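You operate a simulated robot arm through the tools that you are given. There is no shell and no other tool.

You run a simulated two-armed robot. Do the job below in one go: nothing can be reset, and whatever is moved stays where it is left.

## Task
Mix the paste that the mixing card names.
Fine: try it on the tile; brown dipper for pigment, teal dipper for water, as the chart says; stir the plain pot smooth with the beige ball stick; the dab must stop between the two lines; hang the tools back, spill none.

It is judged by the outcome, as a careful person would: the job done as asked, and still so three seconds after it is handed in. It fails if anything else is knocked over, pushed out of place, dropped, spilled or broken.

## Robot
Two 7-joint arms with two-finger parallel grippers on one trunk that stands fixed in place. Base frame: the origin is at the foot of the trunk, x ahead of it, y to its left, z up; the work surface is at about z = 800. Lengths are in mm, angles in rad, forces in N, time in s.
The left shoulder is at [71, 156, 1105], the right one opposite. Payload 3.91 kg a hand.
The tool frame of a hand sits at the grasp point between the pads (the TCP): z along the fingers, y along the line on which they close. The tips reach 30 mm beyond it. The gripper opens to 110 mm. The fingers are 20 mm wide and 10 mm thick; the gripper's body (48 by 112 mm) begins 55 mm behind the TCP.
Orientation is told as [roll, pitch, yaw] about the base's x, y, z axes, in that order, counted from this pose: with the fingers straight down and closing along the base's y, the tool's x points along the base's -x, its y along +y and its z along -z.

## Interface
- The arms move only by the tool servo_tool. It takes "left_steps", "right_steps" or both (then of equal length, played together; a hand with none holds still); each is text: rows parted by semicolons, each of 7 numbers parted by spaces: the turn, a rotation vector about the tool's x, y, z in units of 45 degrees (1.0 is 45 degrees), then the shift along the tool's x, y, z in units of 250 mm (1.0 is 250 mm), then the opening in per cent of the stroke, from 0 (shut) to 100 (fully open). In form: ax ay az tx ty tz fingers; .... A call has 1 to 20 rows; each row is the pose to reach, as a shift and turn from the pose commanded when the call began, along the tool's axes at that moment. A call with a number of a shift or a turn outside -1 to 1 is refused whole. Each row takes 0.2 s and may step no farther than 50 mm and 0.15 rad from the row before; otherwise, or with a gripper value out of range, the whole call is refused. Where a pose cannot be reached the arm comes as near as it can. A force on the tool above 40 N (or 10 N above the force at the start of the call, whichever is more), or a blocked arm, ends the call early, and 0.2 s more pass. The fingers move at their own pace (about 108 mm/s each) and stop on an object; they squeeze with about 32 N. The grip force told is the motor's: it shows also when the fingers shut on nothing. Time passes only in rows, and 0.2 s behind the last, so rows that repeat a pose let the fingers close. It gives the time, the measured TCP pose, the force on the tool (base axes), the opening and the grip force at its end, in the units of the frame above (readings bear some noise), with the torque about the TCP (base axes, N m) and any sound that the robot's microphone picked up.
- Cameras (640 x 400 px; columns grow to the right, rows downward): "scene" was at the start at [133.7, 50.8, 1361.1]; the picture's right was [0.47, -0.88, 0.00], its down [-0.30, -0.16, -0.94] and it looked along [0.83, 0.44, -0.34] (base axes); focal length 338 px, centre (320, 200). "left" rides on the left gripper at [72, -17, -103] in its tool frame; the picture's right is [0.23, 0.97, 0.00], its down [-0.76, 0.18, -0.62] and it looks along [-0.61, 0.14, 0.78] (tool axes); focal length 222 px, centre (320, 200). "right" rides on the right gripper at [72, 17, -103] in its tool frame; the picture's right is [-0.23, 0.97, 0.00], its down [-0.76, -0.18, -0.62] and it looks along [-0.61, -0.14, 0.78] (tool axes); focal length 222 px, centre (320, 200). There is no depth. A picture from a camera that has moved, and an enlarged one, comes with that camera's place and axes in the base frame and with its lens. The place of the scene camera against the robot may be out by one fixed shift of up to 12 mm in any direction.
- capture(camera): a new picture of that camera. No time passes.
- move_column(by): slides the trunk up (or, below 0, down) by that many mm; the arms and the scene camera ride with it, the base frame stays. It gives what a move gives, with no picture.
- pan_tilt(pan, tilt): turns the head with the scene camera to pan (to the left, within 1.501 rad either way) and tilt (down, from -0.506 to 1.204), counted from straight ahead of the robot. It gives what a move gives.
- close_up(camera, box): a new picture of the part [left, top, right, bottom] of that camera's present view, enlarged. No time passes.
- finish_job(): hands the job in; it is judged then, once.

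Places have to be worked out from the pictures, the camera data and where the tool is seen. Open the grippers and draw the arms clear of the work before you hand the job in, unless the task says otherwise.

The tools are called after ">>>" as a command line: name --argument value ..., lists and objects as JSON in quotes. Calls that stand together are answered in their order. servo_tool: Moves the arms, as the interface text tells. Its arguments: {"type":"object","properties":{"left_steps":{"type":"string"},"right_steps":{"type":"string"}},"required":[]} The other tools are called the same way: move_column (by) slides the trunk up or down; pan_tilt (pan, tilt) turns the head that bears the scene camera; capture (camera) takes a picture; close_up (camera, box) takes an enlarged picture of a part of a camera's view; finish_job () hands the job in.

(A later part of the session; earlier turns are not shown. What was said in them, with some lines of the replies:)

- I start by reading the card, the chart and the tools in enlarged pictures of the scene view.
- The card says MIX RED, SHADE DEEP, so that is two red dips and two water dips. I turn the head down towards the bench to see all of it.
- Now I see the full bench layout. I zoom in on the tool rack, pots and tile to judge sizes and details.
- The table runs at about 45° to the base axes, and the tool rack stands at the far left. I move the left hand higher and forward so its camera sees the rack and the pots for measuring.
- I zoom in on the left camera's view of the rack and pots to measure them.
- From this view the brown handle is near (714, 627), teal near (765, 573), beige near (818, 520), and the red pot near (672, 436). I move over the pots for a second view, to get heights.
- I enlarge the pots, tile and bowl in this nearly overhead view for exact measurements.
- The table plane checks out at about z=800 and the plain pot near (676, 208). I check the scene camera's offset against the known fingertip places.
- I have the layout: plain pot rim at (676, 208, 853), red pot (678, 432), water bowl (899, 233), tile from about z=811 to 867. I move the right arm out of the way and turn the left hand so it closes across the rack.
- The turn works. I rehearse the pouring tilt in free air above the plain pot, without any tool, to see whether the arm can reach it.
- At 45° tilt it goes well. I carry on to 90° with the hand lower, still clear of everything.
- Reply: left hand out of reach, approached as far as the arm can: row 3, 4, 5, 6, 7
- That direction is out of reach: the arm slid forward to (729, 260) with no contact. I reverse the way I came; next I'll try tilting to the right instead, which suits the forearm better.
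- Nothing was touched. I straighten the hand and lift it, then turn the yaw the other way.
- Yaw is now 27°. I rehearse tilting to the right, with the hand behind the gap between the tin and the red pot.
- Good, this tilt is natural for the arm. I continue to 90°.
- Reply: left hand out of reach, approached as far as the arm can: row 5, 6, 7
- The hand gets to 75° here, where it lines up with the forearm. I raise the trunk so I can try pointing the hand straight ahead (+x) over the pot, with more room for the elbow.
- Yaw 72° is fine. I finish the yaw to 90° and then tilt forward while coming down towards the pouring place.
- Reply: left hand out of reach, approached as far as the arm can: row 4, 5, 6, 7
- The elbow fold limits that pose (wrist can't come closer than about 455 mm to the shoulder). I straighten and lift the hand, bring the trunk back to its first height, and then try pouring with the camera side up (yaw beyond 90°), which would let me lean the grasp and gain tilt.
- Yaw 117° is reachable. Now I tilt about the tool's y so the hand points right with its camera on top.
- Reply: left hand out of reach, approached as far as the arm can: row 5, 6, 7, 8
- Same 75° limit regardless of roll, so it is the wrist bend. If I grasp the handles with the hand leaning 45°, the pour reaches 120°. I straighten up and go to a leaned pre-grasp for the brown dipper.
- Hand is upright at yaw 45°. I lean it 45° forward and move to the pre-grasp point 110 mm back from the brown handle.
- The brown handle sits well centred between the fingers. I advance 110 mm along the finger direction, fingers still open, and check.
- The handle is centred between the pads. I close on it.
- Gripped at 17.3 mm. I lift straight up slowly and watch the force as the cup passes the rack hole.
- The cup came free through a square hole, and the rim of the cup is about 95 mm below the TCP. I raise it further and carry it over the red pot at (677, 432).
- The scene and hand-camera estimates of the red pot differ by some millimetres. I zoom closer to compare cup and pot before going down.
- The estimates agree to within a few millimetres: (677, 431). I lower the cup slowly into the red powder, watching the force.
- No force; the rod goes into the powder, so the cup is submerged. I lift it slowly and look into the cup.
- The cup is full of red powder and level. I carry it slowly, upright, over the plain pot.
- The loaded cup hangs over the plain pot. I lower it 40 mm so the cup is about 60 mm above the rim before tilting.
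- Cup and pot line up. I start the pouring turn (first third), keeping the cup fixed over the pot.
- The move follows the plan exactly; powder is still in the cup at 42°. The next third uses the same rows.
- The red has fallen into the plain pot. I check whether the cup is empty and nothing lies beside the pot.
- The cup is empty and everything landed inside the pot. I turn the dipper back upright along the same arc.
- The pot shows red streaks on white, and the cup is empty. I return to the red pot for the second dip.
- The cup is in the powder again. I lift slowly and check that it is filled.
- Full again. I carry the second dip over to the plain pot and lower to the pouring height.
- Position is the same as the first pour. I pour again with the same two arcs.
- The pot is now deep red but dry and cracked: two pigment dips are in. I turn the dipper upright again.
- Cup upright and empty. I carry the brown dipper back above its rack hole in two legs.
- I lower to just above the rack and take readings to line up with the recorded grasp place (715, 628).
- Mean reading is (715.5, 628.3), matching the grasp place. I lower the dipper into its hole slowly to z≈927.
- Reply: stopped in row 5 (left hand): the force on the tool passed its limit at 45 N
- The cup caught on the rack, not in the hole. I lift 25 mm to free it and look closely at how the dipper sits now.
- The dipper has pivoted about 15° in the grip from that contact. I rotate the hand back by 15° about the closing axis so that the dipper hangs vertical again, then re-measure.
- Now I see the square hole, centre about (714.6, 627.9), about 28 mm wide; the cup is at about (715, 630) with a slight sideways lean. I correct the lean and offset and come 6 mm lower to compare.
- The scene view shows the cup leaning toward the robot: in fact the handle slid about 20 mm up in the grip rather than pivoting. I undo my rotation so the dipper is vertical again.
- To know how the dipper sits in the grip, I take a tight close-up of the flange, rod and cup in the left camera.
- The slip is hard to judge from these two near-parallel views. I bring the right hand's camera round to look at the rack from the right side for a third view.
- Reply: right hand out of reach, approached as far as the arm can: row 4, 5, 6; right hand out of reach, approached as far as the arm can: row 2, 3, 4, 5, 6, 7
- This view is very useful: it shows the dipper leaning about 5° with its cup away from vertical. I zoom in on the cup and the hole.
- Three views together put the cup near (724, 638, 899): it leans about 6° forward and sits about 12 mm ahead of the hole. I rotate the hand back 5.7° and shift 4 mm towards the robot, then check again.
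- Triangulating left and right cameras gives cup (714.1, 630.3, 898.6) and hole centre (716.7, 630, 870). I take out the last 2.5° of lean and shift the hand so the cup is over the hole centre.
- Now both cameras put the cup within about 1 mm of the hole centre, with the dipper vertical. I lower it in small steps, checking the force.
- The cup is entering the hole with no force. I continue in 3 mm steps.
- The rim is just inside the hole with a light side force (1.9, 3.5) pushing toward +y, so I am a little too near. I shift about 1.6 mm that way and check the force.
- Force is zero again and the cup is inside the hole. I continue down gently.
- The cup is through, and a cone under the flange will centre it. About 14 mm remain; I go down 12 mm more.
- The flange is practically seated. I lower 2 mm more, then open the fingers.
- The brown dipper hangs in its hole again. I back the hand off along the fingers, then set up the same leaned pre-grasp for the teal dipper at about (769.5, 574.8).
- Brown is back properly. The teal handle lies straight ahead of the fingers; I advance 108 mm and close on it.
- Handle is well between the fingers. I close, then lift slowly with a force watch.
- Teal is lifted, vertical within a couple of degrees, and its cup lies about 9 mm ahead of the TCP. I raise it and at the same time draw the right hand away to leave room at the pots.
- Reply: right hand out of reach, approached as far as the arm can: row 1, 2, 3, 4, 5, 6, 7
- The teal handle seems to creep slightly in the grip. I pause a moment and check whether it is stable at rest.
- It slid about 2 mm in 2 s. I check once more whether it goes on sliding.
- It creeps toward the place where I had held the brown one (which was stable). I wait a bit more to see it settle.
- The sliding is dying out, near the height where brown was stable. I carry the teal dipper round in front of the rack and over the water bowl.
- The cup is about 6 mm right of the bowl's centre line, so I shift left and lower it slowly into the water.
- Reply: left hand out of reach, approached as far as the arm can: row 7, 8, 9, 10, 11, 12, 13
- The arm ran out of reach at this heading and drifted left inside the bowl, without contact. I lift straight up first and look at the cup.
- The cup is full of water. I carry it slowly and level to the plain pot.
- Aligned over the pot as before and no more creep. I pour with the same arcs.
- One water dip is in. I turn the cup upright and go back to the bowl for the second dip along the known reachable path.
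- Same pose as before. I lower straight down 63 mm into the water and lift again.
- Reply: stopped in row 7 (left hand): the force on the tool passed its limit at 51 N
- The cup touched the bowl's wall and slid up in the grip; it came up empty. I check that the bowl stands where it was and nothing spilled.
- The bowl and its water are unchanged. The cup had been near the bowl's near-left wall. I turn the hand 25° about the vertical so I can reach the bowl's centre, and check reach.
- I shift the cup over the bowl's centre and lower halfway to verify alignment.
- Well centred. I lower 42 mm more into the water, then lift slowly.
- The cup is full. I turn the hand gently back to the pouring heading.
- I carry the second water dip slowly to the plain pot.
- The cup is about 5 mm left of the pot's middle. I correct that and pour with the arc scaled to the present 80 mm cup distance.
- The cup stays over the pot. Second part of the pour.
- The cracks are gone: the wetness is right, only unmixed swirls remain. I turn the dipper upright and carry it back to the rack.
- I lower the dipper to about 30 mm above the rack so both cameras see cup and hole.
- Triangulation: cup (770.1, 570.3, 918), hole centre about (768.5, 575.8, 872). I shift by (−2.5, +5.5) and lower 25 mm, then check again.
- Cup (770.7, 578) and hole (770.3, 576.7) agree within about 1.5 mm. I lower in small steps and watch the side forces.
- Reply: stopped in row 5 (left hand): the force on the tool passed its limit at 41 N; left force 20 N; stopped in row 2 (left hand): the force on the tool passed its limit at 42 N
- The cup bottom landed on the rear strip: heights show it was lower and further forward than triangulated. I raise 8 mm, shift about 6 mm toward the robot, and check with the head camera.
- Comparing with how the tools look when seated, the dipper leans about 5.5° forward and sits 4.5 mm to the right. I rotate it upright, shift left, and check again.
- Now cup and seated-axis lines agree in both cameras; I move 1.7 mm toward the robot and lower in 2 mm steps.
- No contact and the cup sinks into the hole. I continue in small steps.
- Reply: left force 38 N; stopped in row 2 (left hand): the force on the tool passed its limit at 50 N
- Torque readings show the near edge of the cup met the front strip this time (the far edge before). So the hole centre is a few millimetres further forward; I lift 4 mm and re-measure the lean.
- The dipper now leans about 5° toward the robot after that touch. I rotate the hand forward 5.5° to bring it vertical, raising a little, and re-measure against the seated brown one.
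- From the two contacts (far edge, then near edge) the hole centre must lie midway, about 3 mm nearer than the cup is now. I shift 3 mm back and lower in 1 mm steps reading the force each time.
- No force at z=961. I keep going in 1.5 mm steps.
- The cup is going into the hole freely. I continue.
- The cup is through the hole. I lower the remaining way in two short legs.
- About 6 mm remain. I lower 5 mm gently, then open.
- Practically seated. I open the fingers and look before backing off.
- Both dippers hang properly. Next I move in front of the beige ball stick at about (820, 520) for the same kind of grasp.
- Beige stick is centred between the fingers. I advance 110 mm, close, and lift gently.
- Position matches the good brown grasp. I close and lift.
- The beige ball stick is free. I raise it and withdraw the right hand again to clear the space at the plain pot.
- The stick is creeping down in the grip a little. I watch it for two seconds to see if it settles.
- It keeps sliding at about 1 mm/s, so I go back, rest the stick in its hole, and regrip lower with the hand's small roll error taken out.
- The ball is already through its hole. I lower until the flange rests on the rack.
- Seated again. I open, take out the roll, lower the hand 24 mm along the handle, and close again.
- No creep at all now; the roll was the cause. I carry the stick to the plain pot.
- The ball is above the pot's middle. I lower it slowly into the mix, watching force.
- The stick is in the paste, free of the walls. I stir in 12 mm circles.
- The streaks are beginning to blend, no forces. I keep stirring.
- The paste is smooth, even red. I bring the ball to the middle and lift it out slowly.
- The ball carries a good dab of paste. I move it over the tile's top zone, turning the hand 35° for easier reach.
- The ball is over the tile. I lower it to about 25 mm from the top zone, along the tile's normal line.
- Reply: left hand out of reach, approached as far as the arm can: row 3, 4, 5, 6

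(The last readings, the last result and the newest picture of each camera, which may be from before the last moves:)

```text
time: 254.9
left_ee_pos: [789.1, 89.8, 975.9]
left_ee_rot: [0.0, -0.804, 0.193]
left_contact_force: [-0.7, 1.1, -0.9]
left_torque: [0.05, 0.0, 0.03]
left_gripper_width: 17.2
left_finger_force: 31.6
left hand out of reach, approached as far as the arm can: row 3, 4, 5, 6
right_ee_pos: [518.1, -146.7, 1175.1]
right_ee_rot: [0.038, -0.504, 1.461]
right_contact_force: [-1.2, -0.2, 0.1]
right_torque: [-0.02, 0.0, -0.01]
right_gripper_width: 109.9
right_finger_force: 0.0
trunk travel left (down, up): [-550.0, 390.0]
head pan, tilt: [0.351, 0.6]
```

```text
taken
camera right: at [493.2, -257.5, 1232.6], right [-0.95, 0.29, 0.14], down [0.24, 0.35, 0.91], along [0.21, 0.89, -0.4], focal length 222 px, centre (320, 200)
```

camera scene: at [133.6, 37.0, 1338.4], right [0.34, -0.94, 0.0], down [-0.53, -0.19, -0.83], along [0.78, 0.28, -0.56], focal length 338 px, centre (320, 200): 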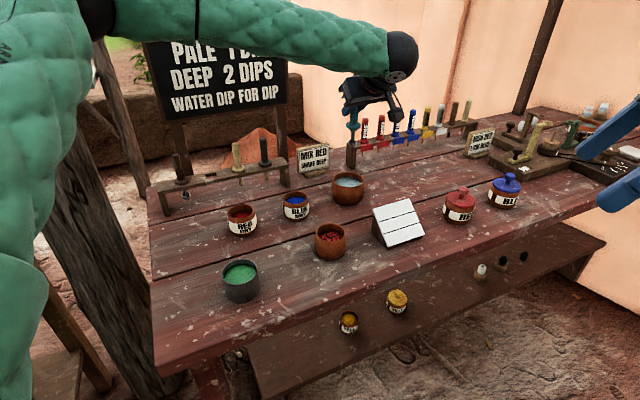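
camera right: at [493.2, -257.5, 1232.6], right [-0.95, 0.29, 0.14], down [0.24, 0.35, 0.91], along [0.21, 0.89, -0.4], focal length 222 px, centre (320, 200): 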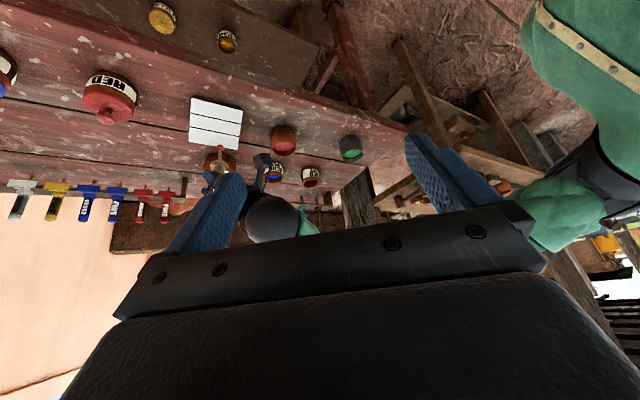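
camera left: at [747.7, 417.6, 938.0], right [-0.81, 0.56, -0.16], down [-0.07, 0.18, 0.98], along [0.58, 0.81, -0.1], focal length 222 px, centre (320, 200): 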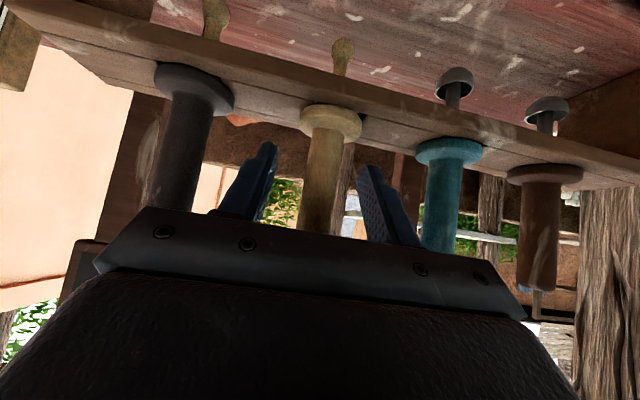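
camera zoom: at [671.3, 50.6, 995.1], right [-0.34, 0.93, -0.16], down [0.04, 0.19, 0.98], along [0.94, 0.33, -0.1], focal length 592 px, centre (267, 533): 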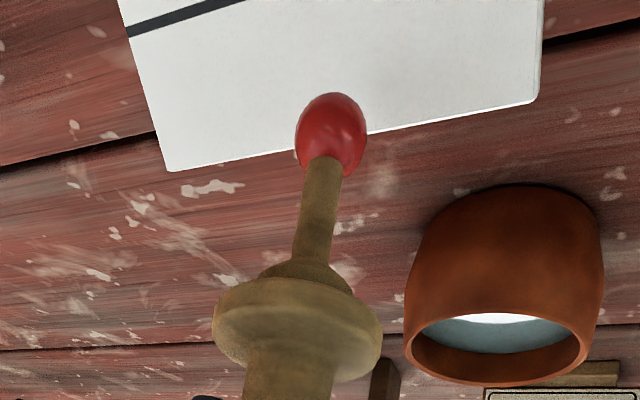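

This heading is again at a joint limit. I turn the hand further right (to about −24°) around the vertical stick.

>>> servo_tool --left_steps "0.07 0 0.067 -0.01 0 -0.01 0; 0.14 0 0.134 -0.02 0 -0.019 0; 0.21 0 0.202 -0.029 0 -0.028 0; 0.28 0 0.269 -0.029 0 -0.028 0; 0.35 0 0.336 -0.029 0 -0.028 0; 0.42 0 0.404 -0.029 0 -0.028 0; 0.49 0 0.471 -0.029 0 -0.028 0; 0.561 0 0.539 -0.029 0 -0.028 0; 0.561 0 0.539 -0.029 0 -0.028 0"

>>> close_up --camera "scene" --box '[340, 150, 450, 260]'

>>> close_up --camera "left" --box '[240, 0, 440, 150]'

```text
time: 256.9
left_ee_pos: [790.1, 90.7, 985.6]
left_ee_rot: [0.0, -0.808, -0.419]
left_contact_force: [0.5, 0.3, 0.1]
left_torque: [-0.02, 0.02, 0.01]
left_gripper_width: 17.7
left_finger_force: 32.1
right_ee_pos: [518.4, -145.5, 1175.8]
right_ee_rot: [0.038, -0.503, 1.459]
right_contact_force: [-0.3, -1.4, 0.1]
right_torque: [-0.05, 0.01, 0.0]
right_gripper_width: 110.2
right_finger_force: 0.0
trunk travel left (down, up): [-550.0, 390.0]
head pan, tilt: [0.351, 0.6]
```

```text
3.64 times, centred on (395, 205) of scene
camera zoom: at [134.8, 36.9, 1338.2], right [0.34, -0.94, 0.0], down [-0.53, -0.19, -0.82], along [0.77, 0.28, -0.57], focal length 1229 px, centre (47, 182)
```

zoom: 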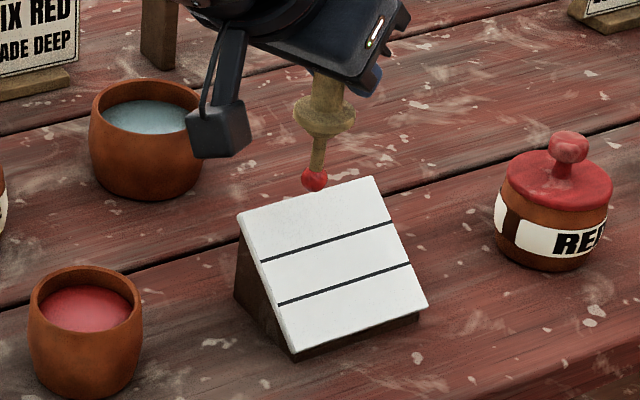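

```text
2.67 times, centred on (340, 75) of left
camera zoom: at [669.0, 126.9, 1004.2], right [0.25, 0.95, -0.16], down [0.14, 0.13, 0.98], along [0.96, -0.27, -0.1], focal length 592 px, centre (267, 533)
```

zoom: 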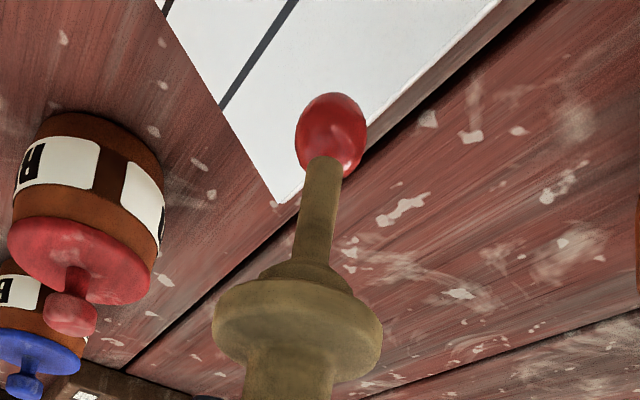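

Reach is free here. I bring the ball to about 12 mm from the tile's top zone.

>>> servo_tool --left_steps "0 0 0 0.0132 -0.0059 0.036 0; 0 0 0 0.0264 -0.0118 0.072 0; 0 0 0 0.0396 -0.0177 0.108 0; 0 0 0 0.0396 -0.0177 0.108 0"

>>> close_up --camera "scene" --box '[360, 170, 430, 240]'

>>> close_up --camera "left" --box '[240, 0, 440, 150]'

>>> close_up --camera "right" --box '[180, 80, 260, 190]'

```text
time: 257.9
left_ee_pos: [800.1, 80.8, 959.6]
left_ee_rot: [0.001, -0.806, -0.417]
left_contact_force: [0.3, -1.2, -0.5]
left_torque: [0.01, 0.0, 0.0]
left_gripper_width: 17.6
left_finger_force: 32.4
right_ee_pos: [518.3, -145.0, 1176.6]
right_ee_rot: [0.039, -0.503, 1.46]
right_contact_force: [-0.4, 0.1, -0.9]
right_torque: [-0.03, 0.0, 0.0]
right_gripper_width: 110.2
right_finger_force: 0.1
trunk travel left (down, up): [-550.0, 390.0]
head pan, tilt: [0.351, 0.6]
```

```text
5.71 times, centred on (395, 205) of scene
camera zoom: at [134.3, 36.9, 1338.3], right [0.34, -0.94, 0.0], down [-0.53, -0.19, -0.82], along [0.77, 0.28, -0.57], focal length 1932 px, centre (-109, 171)
```

zoom: 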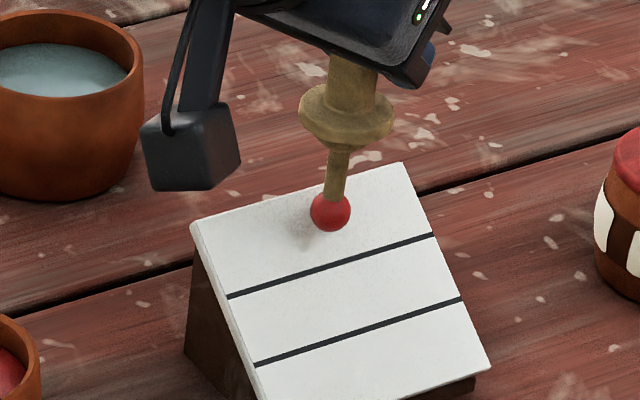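

```text
2.67 times, centred on (340, 75) of left
camera zoom: at [679.5, 117.5, 977.6], right [0.25, 0.95, -0.16], down [0.14, 0.13, 0.98], along [0.96, -0.27, -0.1], focal length 592 px, centre (267, 533)
```

zoom: 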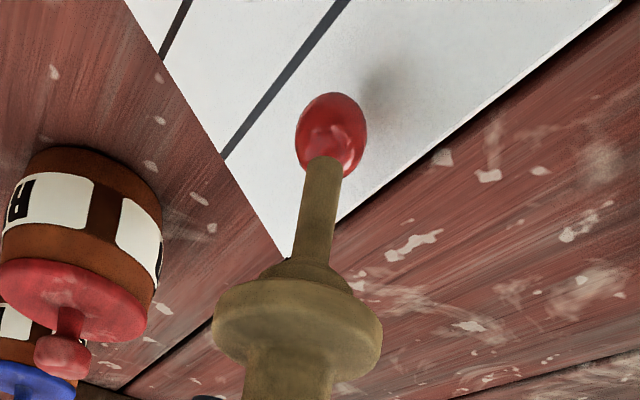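

```text
3.64 times, centred on (220, 135) of right
camera zoom: at [492.9, -257.4, 1232.8], right [-0.95, 0.29, 0.14], down [0.24, 0.35, 0.91], along [0.21, 0.89, -0.4], focal length 808 px, centre (684, 436)
```

zoom: 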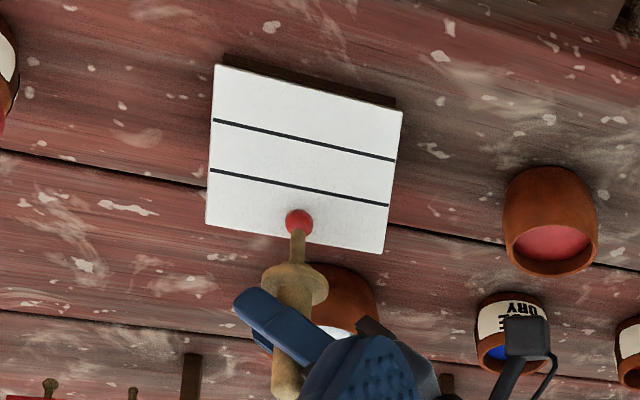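

The ball hangs right over the middle of the top zone, its contact shadow visible. I approach along the tile's normal: 6 mm first.

>>> servo_tool --left_steps "0 0 0 0.0035 0.0044 0.0057 0; 0 0 0 0.007 0.0087 0.0114 0; 0 0 0 0.0105 0.0131 0.0171 0; 0 0 0 0.0105 0.0131 0.0171 0"

>>> close_up --camera "scene" --box '[370, 180, 420, 230]'

>>> close_up --camera "left" --box '[280, 0, 400, 90]'

```text
time: 258.9
left_ee_pos: [801.0, 83.4, 954.6]
left_ee_rot: [-0.001, -0.806, -0.417]
left_contact_force: [-0.3, 0.2, -0.4]
left_torque: [0.0, -0.01, 0.03]
left_gripper_width: 17.3
left_finger_force: 31.7
right_ee_pos: [518.7, -145.5, 1174.9]
right_ee_rot: [0.036, -0.506, 1.459]
right_contact_force: [0.6, -0.8, -0.1]
right_torque: [0.01, 0.02, -0.01]
right_gripper_width: 109.9
right_finger_force: 0.0
trunk travel left (down, up): [-550.0, 390.0]
head pan, tilt: [0.351, 0.6]
```

```text
8.00 times, centred on (395, 205) of scene
camera zoom: at [134.7, 36.9, 1338.2], right [0.34, -0.94, 0.0], down [-0.53, -0.19, -0.82], along [0.77, 0.28, -0.57], focal length 2704 px, centre (-280, 160)
```

zoom: 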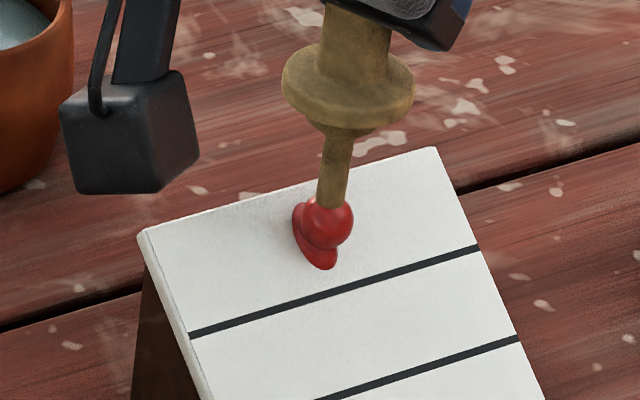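

```text
4.44 times, centred on (340, 45) of left
camera zoom: at [681.2, 119.7, 974.0], right [0.25, 0.95, -0.16], down [0.14, 0.13, 0.98], along [0.96, -0.27, -0.1], focal length 987 px, centre (231, 889)
```

zoom: 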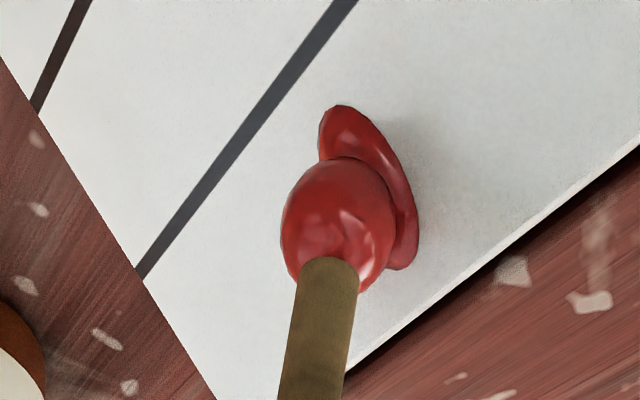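

The dab is on the tile, with no force. I draw the ball straight back off the tile along the normal and up.

>>> servo_tool --left_steps "0 0 0 -0.007 -0.0087 -0.0114 0; 0 0 0 -0.0175 -0.0218 -0.0285 0; 0 0 0 -0.035 -0.0437 -0.0571 0; 0 0 0 -0.0525 -0.0655 -0.0856 0; 0 0 0 -0.0872 -0.0655 -0.1188 0; 0 0 0 -0.1364 -0.0655 -0.1658 0; 0 0 0 -0.1364 -0.0655 -0.1658 0"

>>> close_up --camera "scene" --box '[360, 170, 440, 250]'

>>> close_up --camera "right" --box '[180, 80, 260, 190]'

```text
time: 260.5
left_ee_pos: [790.4, 71.8, 1008.0]
left_ee_rot: [0.002, -0.804, -0.418]
left_contact_force: [0.1, -0.3, 0.3]
left_torque: [0.02, -0.02, -0.01]
left_gripper_width: 17.2
left_finger_force: 31.5
right_ee_pos: [518.9, -144.9, 1174.6]
right_ee_rot: [0.04, -0.502, 1.46]
right_contact_force: [0.4, 0.8, -0.1]
right_torque: [0.02, 0.06, -0.01]
right_gripper_width: 110.3
right_finger_force: 0.0
trunk travel left (down, up): [-550.0, 390.0]
head pan, tilt: [0.351, 0.6]
```

```text
5.00 times, centred on (400, 210) of scene
camera zoom: at [135.2, 37.1, 1338.1], right [0.34, -0.94, 0.0], down [-0.53, -0.19, -0.82], along [0.77, 0.28, -0.57], focal length 1690 px, centre (-80, 150)
```

zoom: 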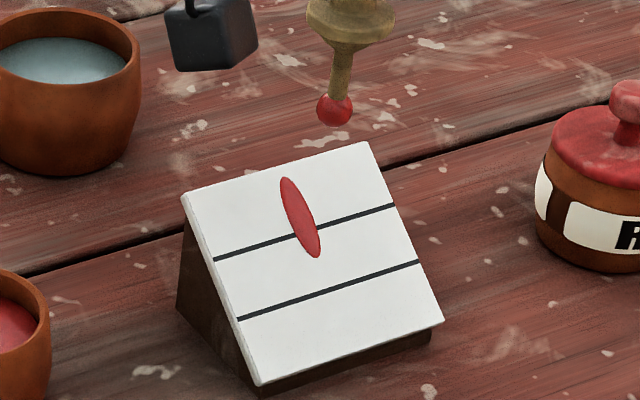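

```text
3.64 times, centred on (220, 135) of right
camera zoom: at [493.7, -257.3, 1232.4], right [-0.95, 0.29, 0.14], down [0.24, 0.35, 0.91], along [0.21, 0.89, -0.4], focal length 808 px, centre (684, 436)
```

zoom: 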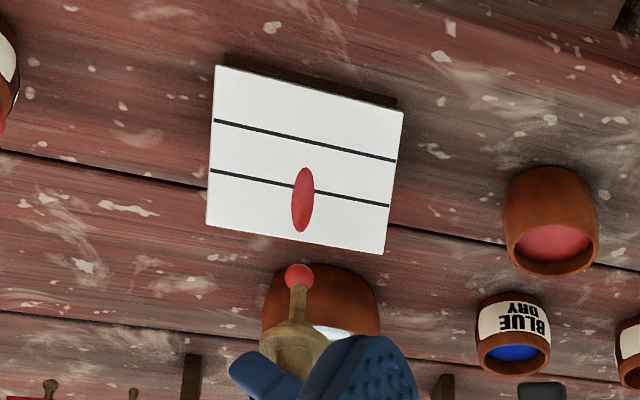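

The dab is running down past the upper line. I move the stick away over the plain pot and watch where the dab stops.

>>> servo_tool --left_steps "-0.08 0 -0.077 0.0137 0.031 -0.045 0; -0.16 0 -0.154 0.0273 0.0615 -0.09 0; -0.24 0 -0.231 0.041 0.092 -0.135 0; -0.32 0 -0.308 0.0546 0.123 -0.18 0; -0.4 0 -0.385 0.068 0.154 -0.224 0; -0.48 0 -0.462 0.082 0.185 -0.27 0; -0.561 0 -0.539 0.0956 0.2154 -0.314 0; -0.561 0 -0.539 0.0956 0.2154 -0.314 0"

>>> close_up --camera "scene" --box '[360, 170, 440, 250]'

```text
time: 262.3
left_ee_pos: [745.0, 152.7, 1044.6]
left_ee_rot: [0.001, -0.805, 0.194]
left_contact_force: [0.2, -0.3, -0.4]
left_torque: [0.0, -0.02, 0.02]
left_gripper_width: 17.8
left_finger_force: 31.8
right_ee_pos: [518.5, -145.3, 1175.3]
right_ee_rot: [0.038, -0.505, 1.461]
right_contact_force: [-0.4, -0.1, -0.1]
right_torque: [0.03, 0.01, 0.02]
right_gripper_width: 110.1
right_finger_force: 0.1
trunk travel left (down, up): [-550.0, 390.0]
head pan, tilt: [0.351, 0.6]
```

```text
5.00 times, centred on (400, 210) of scene
camera zoom: at [134.9, 37.0, 1338.2], right [0.34, -0.94, 0.0], down [-0.53, -0.19, -0.82], along [0.77, 0.28, -0.57], focal length 1690 px, centre (-80, 150)
```

zoom: 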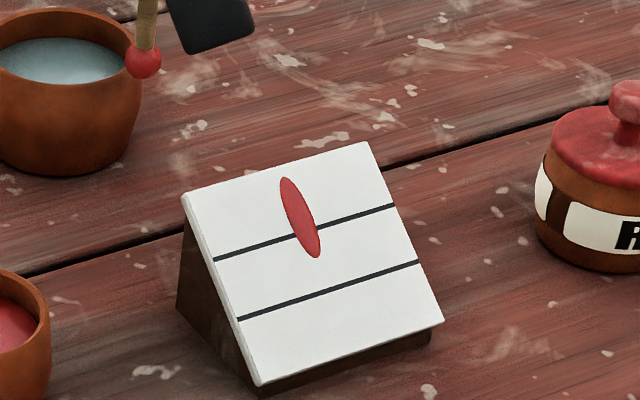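

The dab has stopped halfway between the two lines. I now take the stick back toward the rack, turning the hand back to its grasp heading.

>>> servo_tool --left_steps "-0.051 0 -0.049 -0.0157 0.087 0.0164 0; -0.102 0 -0.098 -0.0315 0.174 0.0327 0; -0.153 0 -0.147 -0.047 0.261 0.049 0; -0.204 0 -0.196 -0.063 0.348 0.0655 0; -0.255 0 -0.245 -0.0786 0.4355 0.0818 0; -0.306 0 -0.294 -0.0944 0.5225 0.098 0; -0.357 0 -0.343 -0.11 0.6096 0.1145 0; -0.408 0 -0.392 -0.1258 0.6967 0.131 0; -0.459 0 -0.441 -0.1415 0.7838 0.1473 0; -0.51 0 -0.49 -0.1573 0.871 0.1636 0; -0.561 0 -0.539 -0.173 0.958 0.18 0; -0.561 0 -0.539 -0.173 0.958 0.18 0"

>>> close_up --camera "scene" --box '[360, 170, 440, 250]'

>>> close_up --camera "left" --box '[260, 0, 400, 150]'

```text
time: 264.9
left_ee_pos: [756.5, 398.7, 1045.0]
left_ee_rot: [0.0, -0.805, 0.804]
left_contact_force: [0.0, -0.5, 0.0]
left_torque: [0.04, 0.03, -0.02]
left_gripper_width: 17.7
left_finger_force: 32.2
right_ee_pos: [519.7, -146.7, 1174.8]
right_ee_rot: [0.039, -0.506, 1.46]
right_contact_force: [-0.4, 0.3, -0.2]
right_torque: [0.04, 0.01, 0.02]
right_gripper_width: 110.2
right_finger_force: 0.0
trunk travel left (down, up): [-550.0, 390.0]
head pan, tilt: [0.351, 0.6]
```

```text
5.00 times, centred on (400, 210) of scene
camera zoom: at [134.7, 36.6, 1338.2], right [0.34, -0.94, 0.0], down [-0.53, -0.19, -0.82], along [0.77, 0.28, -0.57], focal length 1690 px, centre (-80, 150)
```

zoom: 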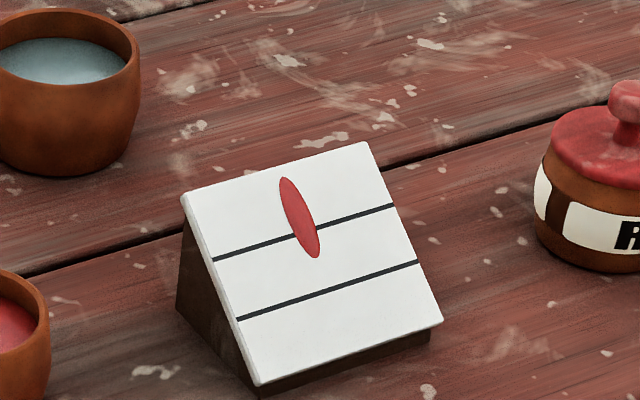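

```text
2.67 times, centred on (330, 75) of left
camera zoom: at [684.3, 297.4, 1063.6], right [-0.81, 0.56, -0.16], down [-0.07, 0.18, 0.98], along [0.58, 0.81, -0.1], focal length 592 px, centre (293, 533)
```

zoom: 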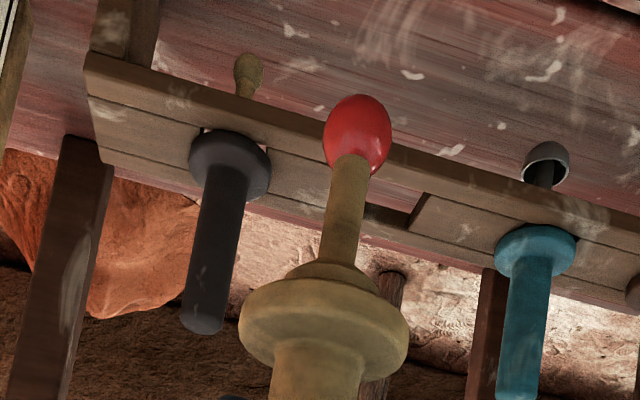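

The dab stays where it stopped and the stick has not slipped. I go above its hole and come down to z=990 to check alignment.

>>> servo_tool --left_steps "0 0 0 -0.0603 0.024 0.0628 0; 0 0 0 -0.1207 0.048 0.1255 0; 0 0 0 -0.181 0.072 0.188 0; 0 0 0 -0.2413 0.096 0.251 0; 0 0 0 -0.3017 0.12 0.3138 0; 0 0 0 -0.362 0.144 0.3765 0; 0 0 0 -0.309 0.144 0.4275 0; 0 0 0 -0.256 0.144 0.478 0; 0 0 0 -0.2034 0.144 0.529 0; 0 0 0 -0.2034 0.144 0.529 0"

>>> servo_tool --left_steps "0 0 0 0 0 0 0"

>>> servo_tool --left_steps "0 0 0 0 0 0 0"

>>> close_up --camera "left" --box '[260, 0, 400, 150]'

>>> close_up --camera "scene" --box '[210, 120, 270, 190]'

```text
time: 267.1
left_ee_pos: [823.5, 518.2, 989.7]
left_ee_rot: [0.0, -0.805, 0.804]
left_contact_force: [-0.3, 0.1, -0.1]
left_torque: [-0.02, -0.03, 0.0]
left_gripper_width: 17.6
left_finger_force: 32.4
right_ee_pos: [518.4, -146.3, 1175.0]
right_ee_rot: [0.037, -0.504, 1.461]
right_contact_force: [-0.3, 0.2, -0.1]
right_torque: [0.02, -0.02, -0.02]
right_gripper_width: 110.1
right_finger_force: 0.0
trunk travel left (down, up): [-550.0, 390.0]
head pan, tilt: [0.351, 0.6]
```

```text
time: 267.5
left_ee_pos: [824.7, 518.7, 990.8]
left_ee_rot: [0.002, -0.807, 0.803]
left_contact_force: [0.6, -0.1, -0.7]
left_torque: [0.01, 0.01, 0.0]
left_gripper_width: 17.5
left_finger_force: 32.6
right_ee_pos: [518.4, -144.7, 1176.0]
right_ee_rot: [0.039, -0.506, 1.462]
right_contact_force: [-0.8, 0.3, -0.4]
right_torque: [0.0, 0.03, -0.01]
right_gripper_width: 109.7
right_finger_force: 0.0
trunk travel left (down, up): [-550.0, 390.0]
head pan, tilt: [0.351, 0.6]
```

```text
time: 267.9
left_ee_pos: [823.7, 518.6, 990.3]
left_ee_rot: [0.0, -0.809, 0.804]
left_contact_force: [1.1, 0.8, -0.1]
left_torque: [0.0, 0.01, 0.01]
left_gripper_width: 17.4
left_finger_force: 32.3
right_ee_pos: [518.8, -145.7, 1174.9]
right_ee_rot: [0.038, -0.504, 1.459]
right_contact_force: [-0.1, -0.3, -0.3]
right_torque: [0.0, -0.01, 0.01]
right_gripper_width: 110.1
right_finger_force: 0.0
trunk travel left (down, up): [-550.0, 390.0]
head pan, tilt: [0.351, 0.6]
```

```text
2.67 times, centred on (330, 75) of left
camera zoom: at [750.3, 418.0, 1009.2], right [-0.81, 0.56, -0.16], down [-0.07, 0.18, 0.98], along [0.58, 0.81, -0.1], focal length 592 px, centre (293, 533)
```

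zoom: 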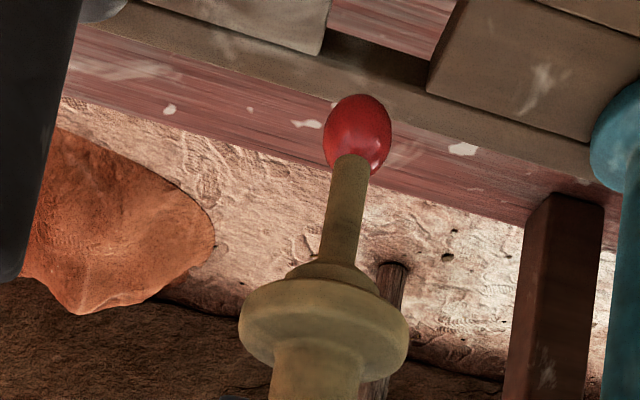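

```text
5.71 times, centred on (240, 155) of scene
camera zoom: at [134.6, 37.1, 1338.2], right [0.34, -0.94, 0.0], down [-0.53, -0.19, -0.82], along [0.77, 0.28, -0.57], focal length 1932 px, centre (777, 457)
```

zoom: 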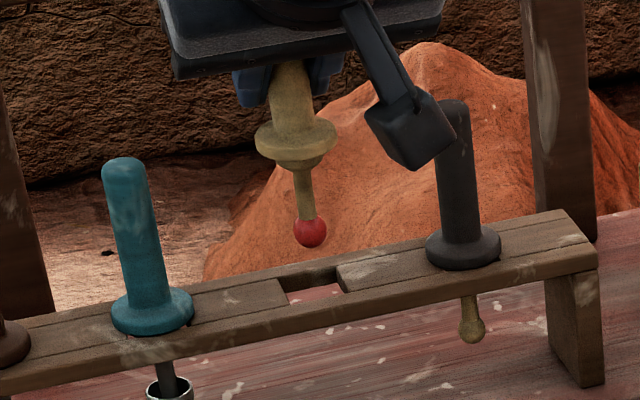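

Readings say I am about 2.5 mm too far in x; I correct that and lower the stick through its hole in steps.

>>> servo_tool --left_steps "0 0 0 0.006 0.0055 -0.0062 0; 0 0 0 0.0204 0.0055 0.0077 0; 0 0 0 0.0348 0.0055 0.0215 0; 0 0 0 0.0492 0.0055 0.0354 0; 0 0 0 0.0637 0.0055 0.0492 0; 0 0 0 0.0781 0.0055 0.0631 0; 0 0 0 0.0925 0.0055 0.077 0; 0 0 0 0.0925 0.0055 0.077 0"

>>> close_up --camera "scene" --box '[210, 120, 270, 190]'

>>> close_up --camera "left" --box '[260, 0, 400, 150]'

```text
time: 269.7
left_ee_pos: [821.4, 517.7, 959.4]
left_ee_rot: [0.002, -0.808, 0.806]
left_contact_force: [0.0, -0.4, 0.5]
left_torque: [0.0, -0.06, -0.01]
left_gripper_width: 17.4
left_finger_force: 31.8
right_ee_pos: [518.3, -146.0, 1176.4]
right_ee_rot: [0.037, -0.504, 1.461]
right_contact_force: [0.1, 0.5, -0.6]
right_torque: [0.03, 0.03, 0.02]
right_gripper_width: 109.8
right_finger_force: 0.1
trunk travel left (down, up): [-550.0, 390.0]
head pan, tilt: [0.351, 0.6]
```

```text
5.71 times, centred on (240, 155) of scene
camera zoom: at [134.5, 37.0, 1338.2], right [0.34, -0.94, 0.0], down [-0.53, -0.19, -0.82], along [0.77, 0.28, -0.57], focal length 1932 px, centre (777, 457)
```

zoom: 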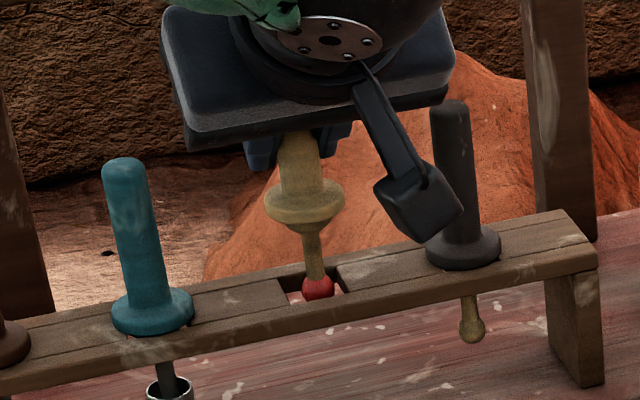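

```text
2.67 times, centred on (330, 75) of left
camera zoom: at [747.5, 416.6, 978.9], right [-0.81, 0.56, -0.16], down [-0.07, 0.18, 0.98], along [0.58, 0.81, -0.1], focal length 592 px, centre (293, 533)
```

zoom: 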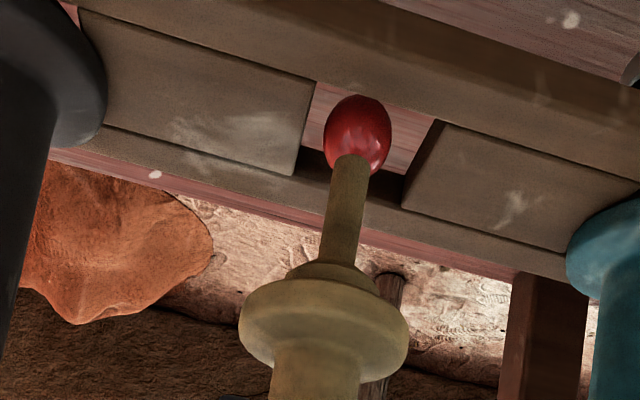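

The ball enters the hole cleanly. I lower the rest of the way.

>>> servo_tool --left_steps "0 0 0 0.0173 0 0.0166 0; 0 0 0 0.0346 0 0.0333 0; 0 0 0 0.0519 0 0.0499 0; 0 0 0 0.0692 0 0.0665 0; 0 0 0 0.0865 0 0.0832 0; 0 0 0 0.098 0 0.0942 0; 0 0 0 0.1067 0 0.1026 0; 0 0 0 0.1067 0 0.1026 0"

>>> close_up --camera "scene" --box '[210, 120, 270, 190]'

```text
time: 271.5
left_ee_pos: [821.7, 517.3, 922.7]
left_ee_rot: [0.001, -0.807, 0.804]
left_contact_force: [0.3, -1.3, 0.5]
left_torque: [0.01, 0.0, -0.01]
left_gripper_width: 17.5
left_finger_force: 32.1
right_ee_pos: [520.0, -145.2, 1173.9]
right_ee_rot: [0.037, -0.505, 1.461]
right_contact_force: [0.4, -0.1, 0.0]
right_torque: [0.01, -0.02, 0.01]
right_gripper_width: 109.9
right_finger_force: 0.0
trunk travel left (down, up): [-550.0, 390.0]
head pan, tilt: [0.351, 0.6]
```

```text
5.71 times, centred on (240, 155) of scene
camera zoom: at [134.6, 37.0, 1338.2], right [0.34, -0.94, 0.0], down [-0.53, -0.19, -0.82], along [0.77, 0.28, -0.57], focal length 1932 px, centre (777, 457)
```

zoom: 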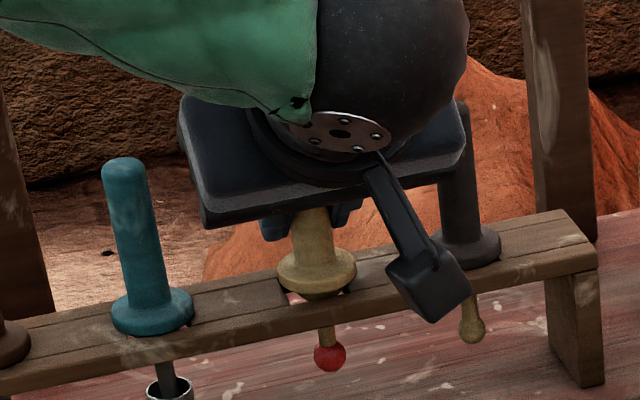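

Nearly seated; I lower 2.5 mm more, open the fingers and back off along them.

>>> servo_tool --left_steps "0 0 0 0.0036 0 0.0035 0; 0 0 0 0.0072 0 0.0069 0; 0 0 0 0.0072 0 0.0069 0"

>>> servo_tool --left_steps "0 0 0 0 0 0 15; 0 0 0 0 0 0 25; 0 0 0 0 0 0 40; 0 0 0 0 0 0 50; 0 0 0 0 0 0 50; 0 0 0 0 0 0 50"

>>> capture --camera "left"

>>> servo_tool --left_steps "0 0 0 0 0 -0.06 50; 0 0 0 0 0 -0.12 50; 0 0 0 0 0 -0.2 50; 0 0 0 0 0 -0.28 50; 0 0 0 0 0 -0.36 50; 0 0 0 0 0 -0.44 50; 0 0 0 0 0 -0.44 50"

>>> close_up --camera "scene" --box '[140, 120, 300, 240]'

```text
time: 272.3
left_ee_pos: [820.9, 516.8, 920.4]
left_ee_rot: [-0.001, -0.804, 0.803]
left_contact_force: [-0.4, -0.1, 0.1]
left_torque: [0.01, -0.02, 0.03]
left_gripper_width: 17.6
left_finger_force: 32.3
right_ee_pos: [518.8, -145.2, 1174.7]
right_ee_rot: [0.036, -0.506, 1.46]
right_contact_force: [-0.3, 0.2, 0.3]
right_torque: [0.03, 0.01, -0.01]
right_gripper_width: 110.0
right_finger_force: 0.1
trunk travel left (down, up): [-550.0, 390.0]
head pan, tilt: [0.351, 0.6]
```

```text
time: 273.7
left_ee_pos: [821.4, 516.7, 920.7]
left_ee_rot: [0.0, -0.806, 0.806]
left_contact_force: [-1.0, -0.4, 0.1]
left_torque: [0.01, 0.0, 0.0]
left_gripper_width: 55.0
left_finger_force: 0.0
right_ee_pos: [518.1, -145.6, 1176.1]
right_ee_rot: [0.039, -0.505, 1.46]
right_contact_force: [-0.1, -0.1, 0.8]
right_torque: [-0.02, 0.0, -0.02]
right_gripper_width: 109.9
right_finger_force: 0.0
trunk travel left (down, up): [-550.0, 390.0]
head pan, tilt: [0.351, 0.6]
```

```text
taken
camera left: at [747.3, 415.9, 940.0], right [-0.81, 0.56, -0.16], down [-0.07, 0.18, 0.98], along [0.58, 0.81, -0.1], focal length 222 px, centre (320, 200)
```

left: 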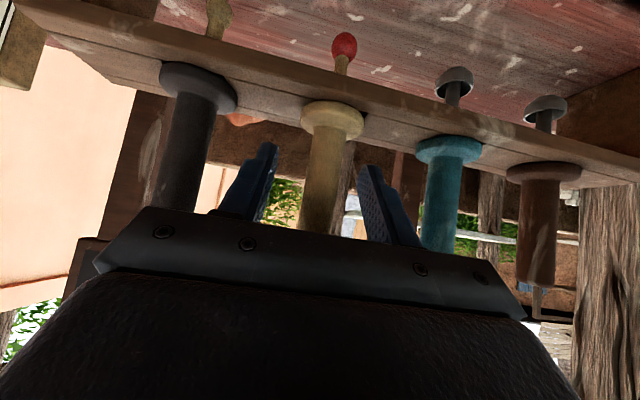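

```text
time: 275.3
left_ee_pos: [765.1, 458.2, 996.9]
left_ee_rot: [-0.001, -0.806, 0.803]
left_contact_force: [0.2, 0.5, 0.1]
left_torque: [-0.01, 0.03, -0.02]
left_gripper_width: 55.0
left_finger_force: 0.0
right_ee_pos: [519.6, -144.8, 1176.0]
right_ee_rot: [0.038, -0.504, 1.462]
right_contact_force: [0.9, 1.2, 0.5]
right_torque: [-0.03, 0.0, 0.03]
right_gripper_width: 110.0
right_finger_force: 0.1
trunk travel left (down, up): [-550.0, 390.0]
head pan, tilt: [0.351, 0.6]
```

```text
3.33 times, centred on (220, 180) of scene
camera zoom: at [135.1, 37.4, 1338.1], right [0.34, -0.94, 0.0], down [-0.53, -0.19, -0.82], along [0.77, 0.28, -0.57], focal length 1127 px, centre (653, 267)
```

zoom: 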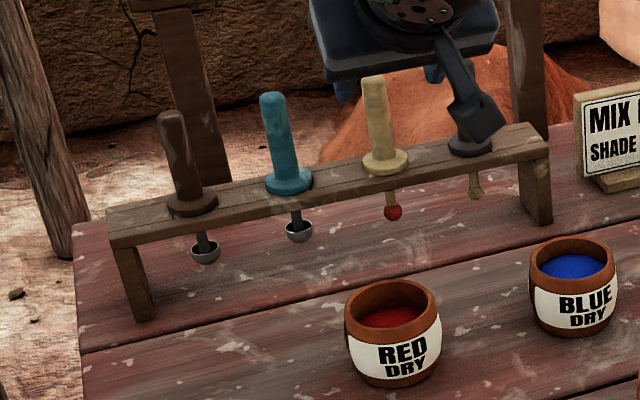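

All three tools hang in their places. I draw the left arm up and back clear of the work and open both hands.

>>> servo_tool --left_steps "0 0 0 -0.024 0.058 -0.1 60; 0 0 0 -0.048 0.115 -0.2 70; 0 0 0 -0.072 0.173 -0.3 80; 0 0 0 -0.096 0.231 -0.4 90; 0 0 0 -0.12 0.288 -0.5 100; 0 0 0 -0.144 0.346 -0.6 100; 0 0 0 -0.144 0.346 -0.6 100"

>>> capture --camera "scene"

>>> close_up --camera "scene" --box '[280, 160, 440, 270]'

>>> close_up --camera "scene" --box '[140, 130, 320, 260]'

```text
time: 276.9
left_ee_pos: [647.8, 461.4, 1127.2]
left_ee_rot: [0.003, -0.805, 0.802]
left_contact_force: [-0.8, 0.0, 0.0]
left_torque: [-0.01, -0.04, 0.0]
left_gripper_width: 109.8
left_finger_force: 0.0
right_ee_pos: [519.5, -146.2, 1176.0]
right_ee_rot: [0.04, -0.505, 1.46]
right_contact_force: [0.2, 0.7, -1.4]
right_torque: [-0.02, 0.01, -0.04]
right_gripper_width: 109.9
right_finger_force: 0.1
trunk travel left (down, up): [-550.0, 390.0]
head pan, tilt: [0.351, 0.6]
```

```text
taken
camera scene: at [135.3, 37.0, 1338.1], right [0.34, -0.94, 0.0], down [-0.53, -0.19, -0.82], along [0.77, 0.28, -0.57], focal length 338 px, centre (320, 200)
```

scene: 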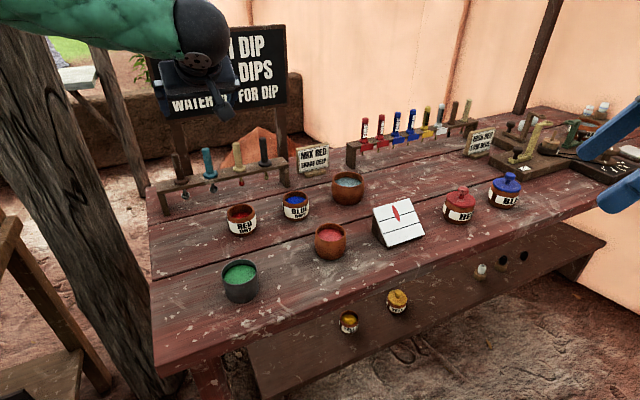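

```text
3.64 times, centred on (360, 215) of scene
camera zoom: at [135.3, 37.0, 1338.1], right [0.34, -0.94, 0.0], down [-0.53, -0.19, -0.82], along [0.77, 0.28, -0.57], focal length 1229 px, centre (174, 146)
```

zoom: 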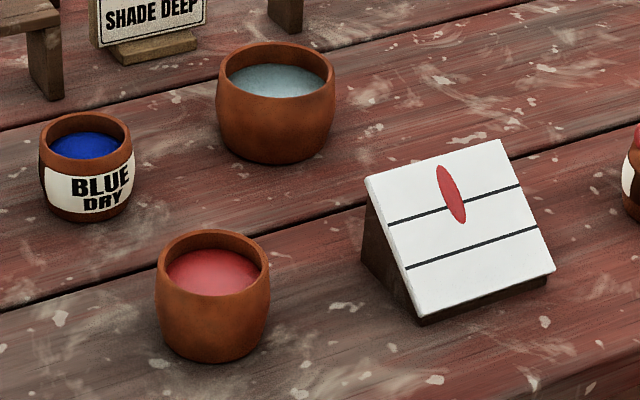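

```text
3.08 times, centred on (230, 195) of scene
camera zoom: at [135.3, 37.0, 1338.1], right [0.34, -0.94, 0.0], down [-0.53, -0.19, -0.82], along [0.77, 0.28, -0.57], focal length 1040 px, centre (597, 215)
```

zoom: 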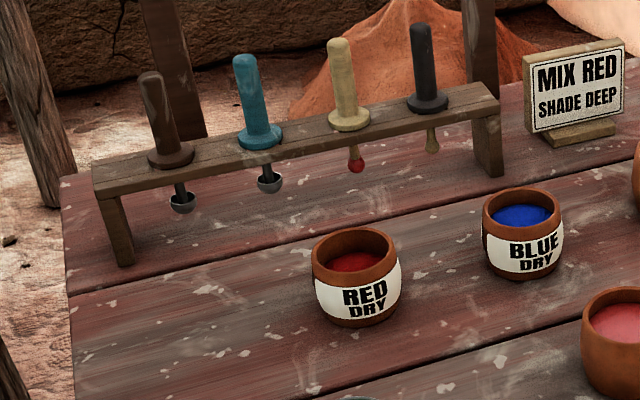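

Everything stands in place with nothing spilled, and the dab has stayed between the lines. I move the left arm a little further back before handing in.

>>> servo_tool --left_steps "0 0 0 0.0173 0.069 -0.076 100; 0 0 0 0.0346 0.138 -0.152 100; 0 0 0 0.052 0.208 -0.227 100; 0 0 0 0.069 0.277 -0.303 100; 0 0 0 0.0866 0.346 -0.379 100; 0 0 0 0.0866 0.346 -0.379 100"

>>> capture --camera "scene"

>>> capture --camera "left"

```text
time: 278.3
left_ee_pos: [526.3, 459.4, 1174.5]
left_ee_rot: [0.002, -0.803, 0.803]
left_contact_force: [1.0, -0.8, 0.2]
left_torque: [0.02, 0.02, 0.01]
left_gripper_width: 110.0
left_finger_force: 0.0
right_ee_pos: [520.0, -146.2, 1174.6]
right_ee_rot: [0.039, -0.505, 1.459]
right_contact_force: [-0.6, -0.5, 1.1]
right_torque: [-0.01, 0.0, 0.04]
right_gripper_width: 109.7
right_finger_force: 0.1
trunk travel left (down, up): [-550.0, 390.0]
head pan, tilt: [0.351, 0.6]
```

```text
taken
camera scene: at [135.4, 36.9, 1338.1], right [0.34, -0.94, 0.0], down [-0.53, -0.19, -0.82], along [0.77, 0.28, -0.57], focal length 338 px, centre (320, 200)
```

scene: 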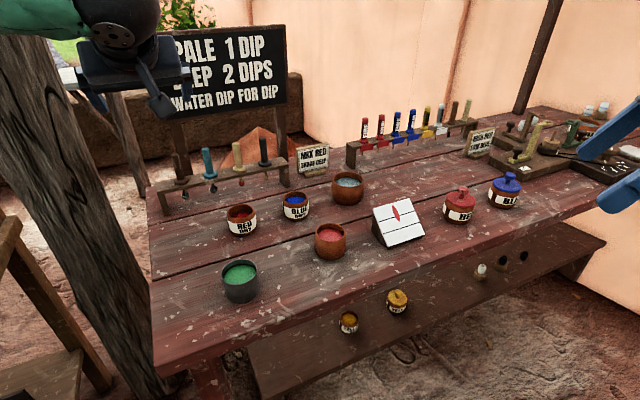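

```text
taken
camera left: at [452.9, 358.4, 1194.6], right [-0.81, 0.56, -0.16], down [-0.07, 0.18, 0.98], along [0.58, 0.81, -0.1], focal length 222 px, centre (320, 200)
```

left: 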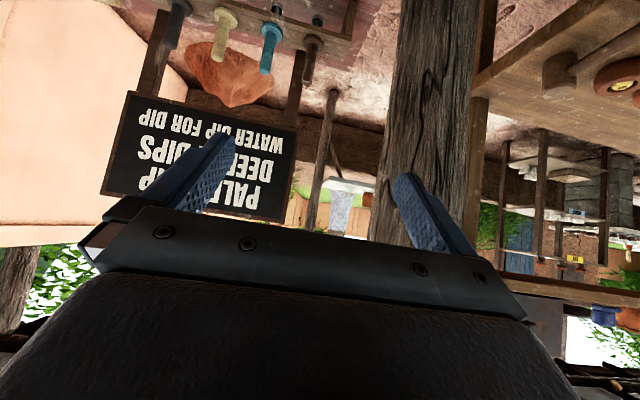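

The tools hang in the rack, the paste is smooth, the dab rests between the lines, both hands are open and clear, and nothing else has moved. I hand the job in.

>>> finish_job

```text
The job is handed in.
```

I mixed the deep red paste and handed the job in. I don't have the judge's verdict.

- **Mix:** The card said MIX RED, SHADE DEEP, so two dips of red pigment (brown dipper) and two of water (teal dipper) went into the plain pot. I stirred it with the beige ball stick until it was an even, smooth red.
- **Dab:** I put the dab at the top of the tile. It ran down past the upper line and stopped about halfway between the two lines. Its tail still reaches up into the top zone.
- **Tools:** All three hang back in their own holes. The beige stick's ball is still coated with red paste.
- **Mishaps:**
  - While hanging the brown and teal dippers, the cups caught the edge of the rack holes a few times, pressing at up to about 50 N.
  - On the second water dip, the cup pressed on the inside of the water bowl at about 51 N and came up empty, so I did that dip again.
  - In the pictures afterwards, the rack and bowl stand where they were.
- **Spills:** I saw nothing spilled or knocked over.

Both hands are open and clear of the work.
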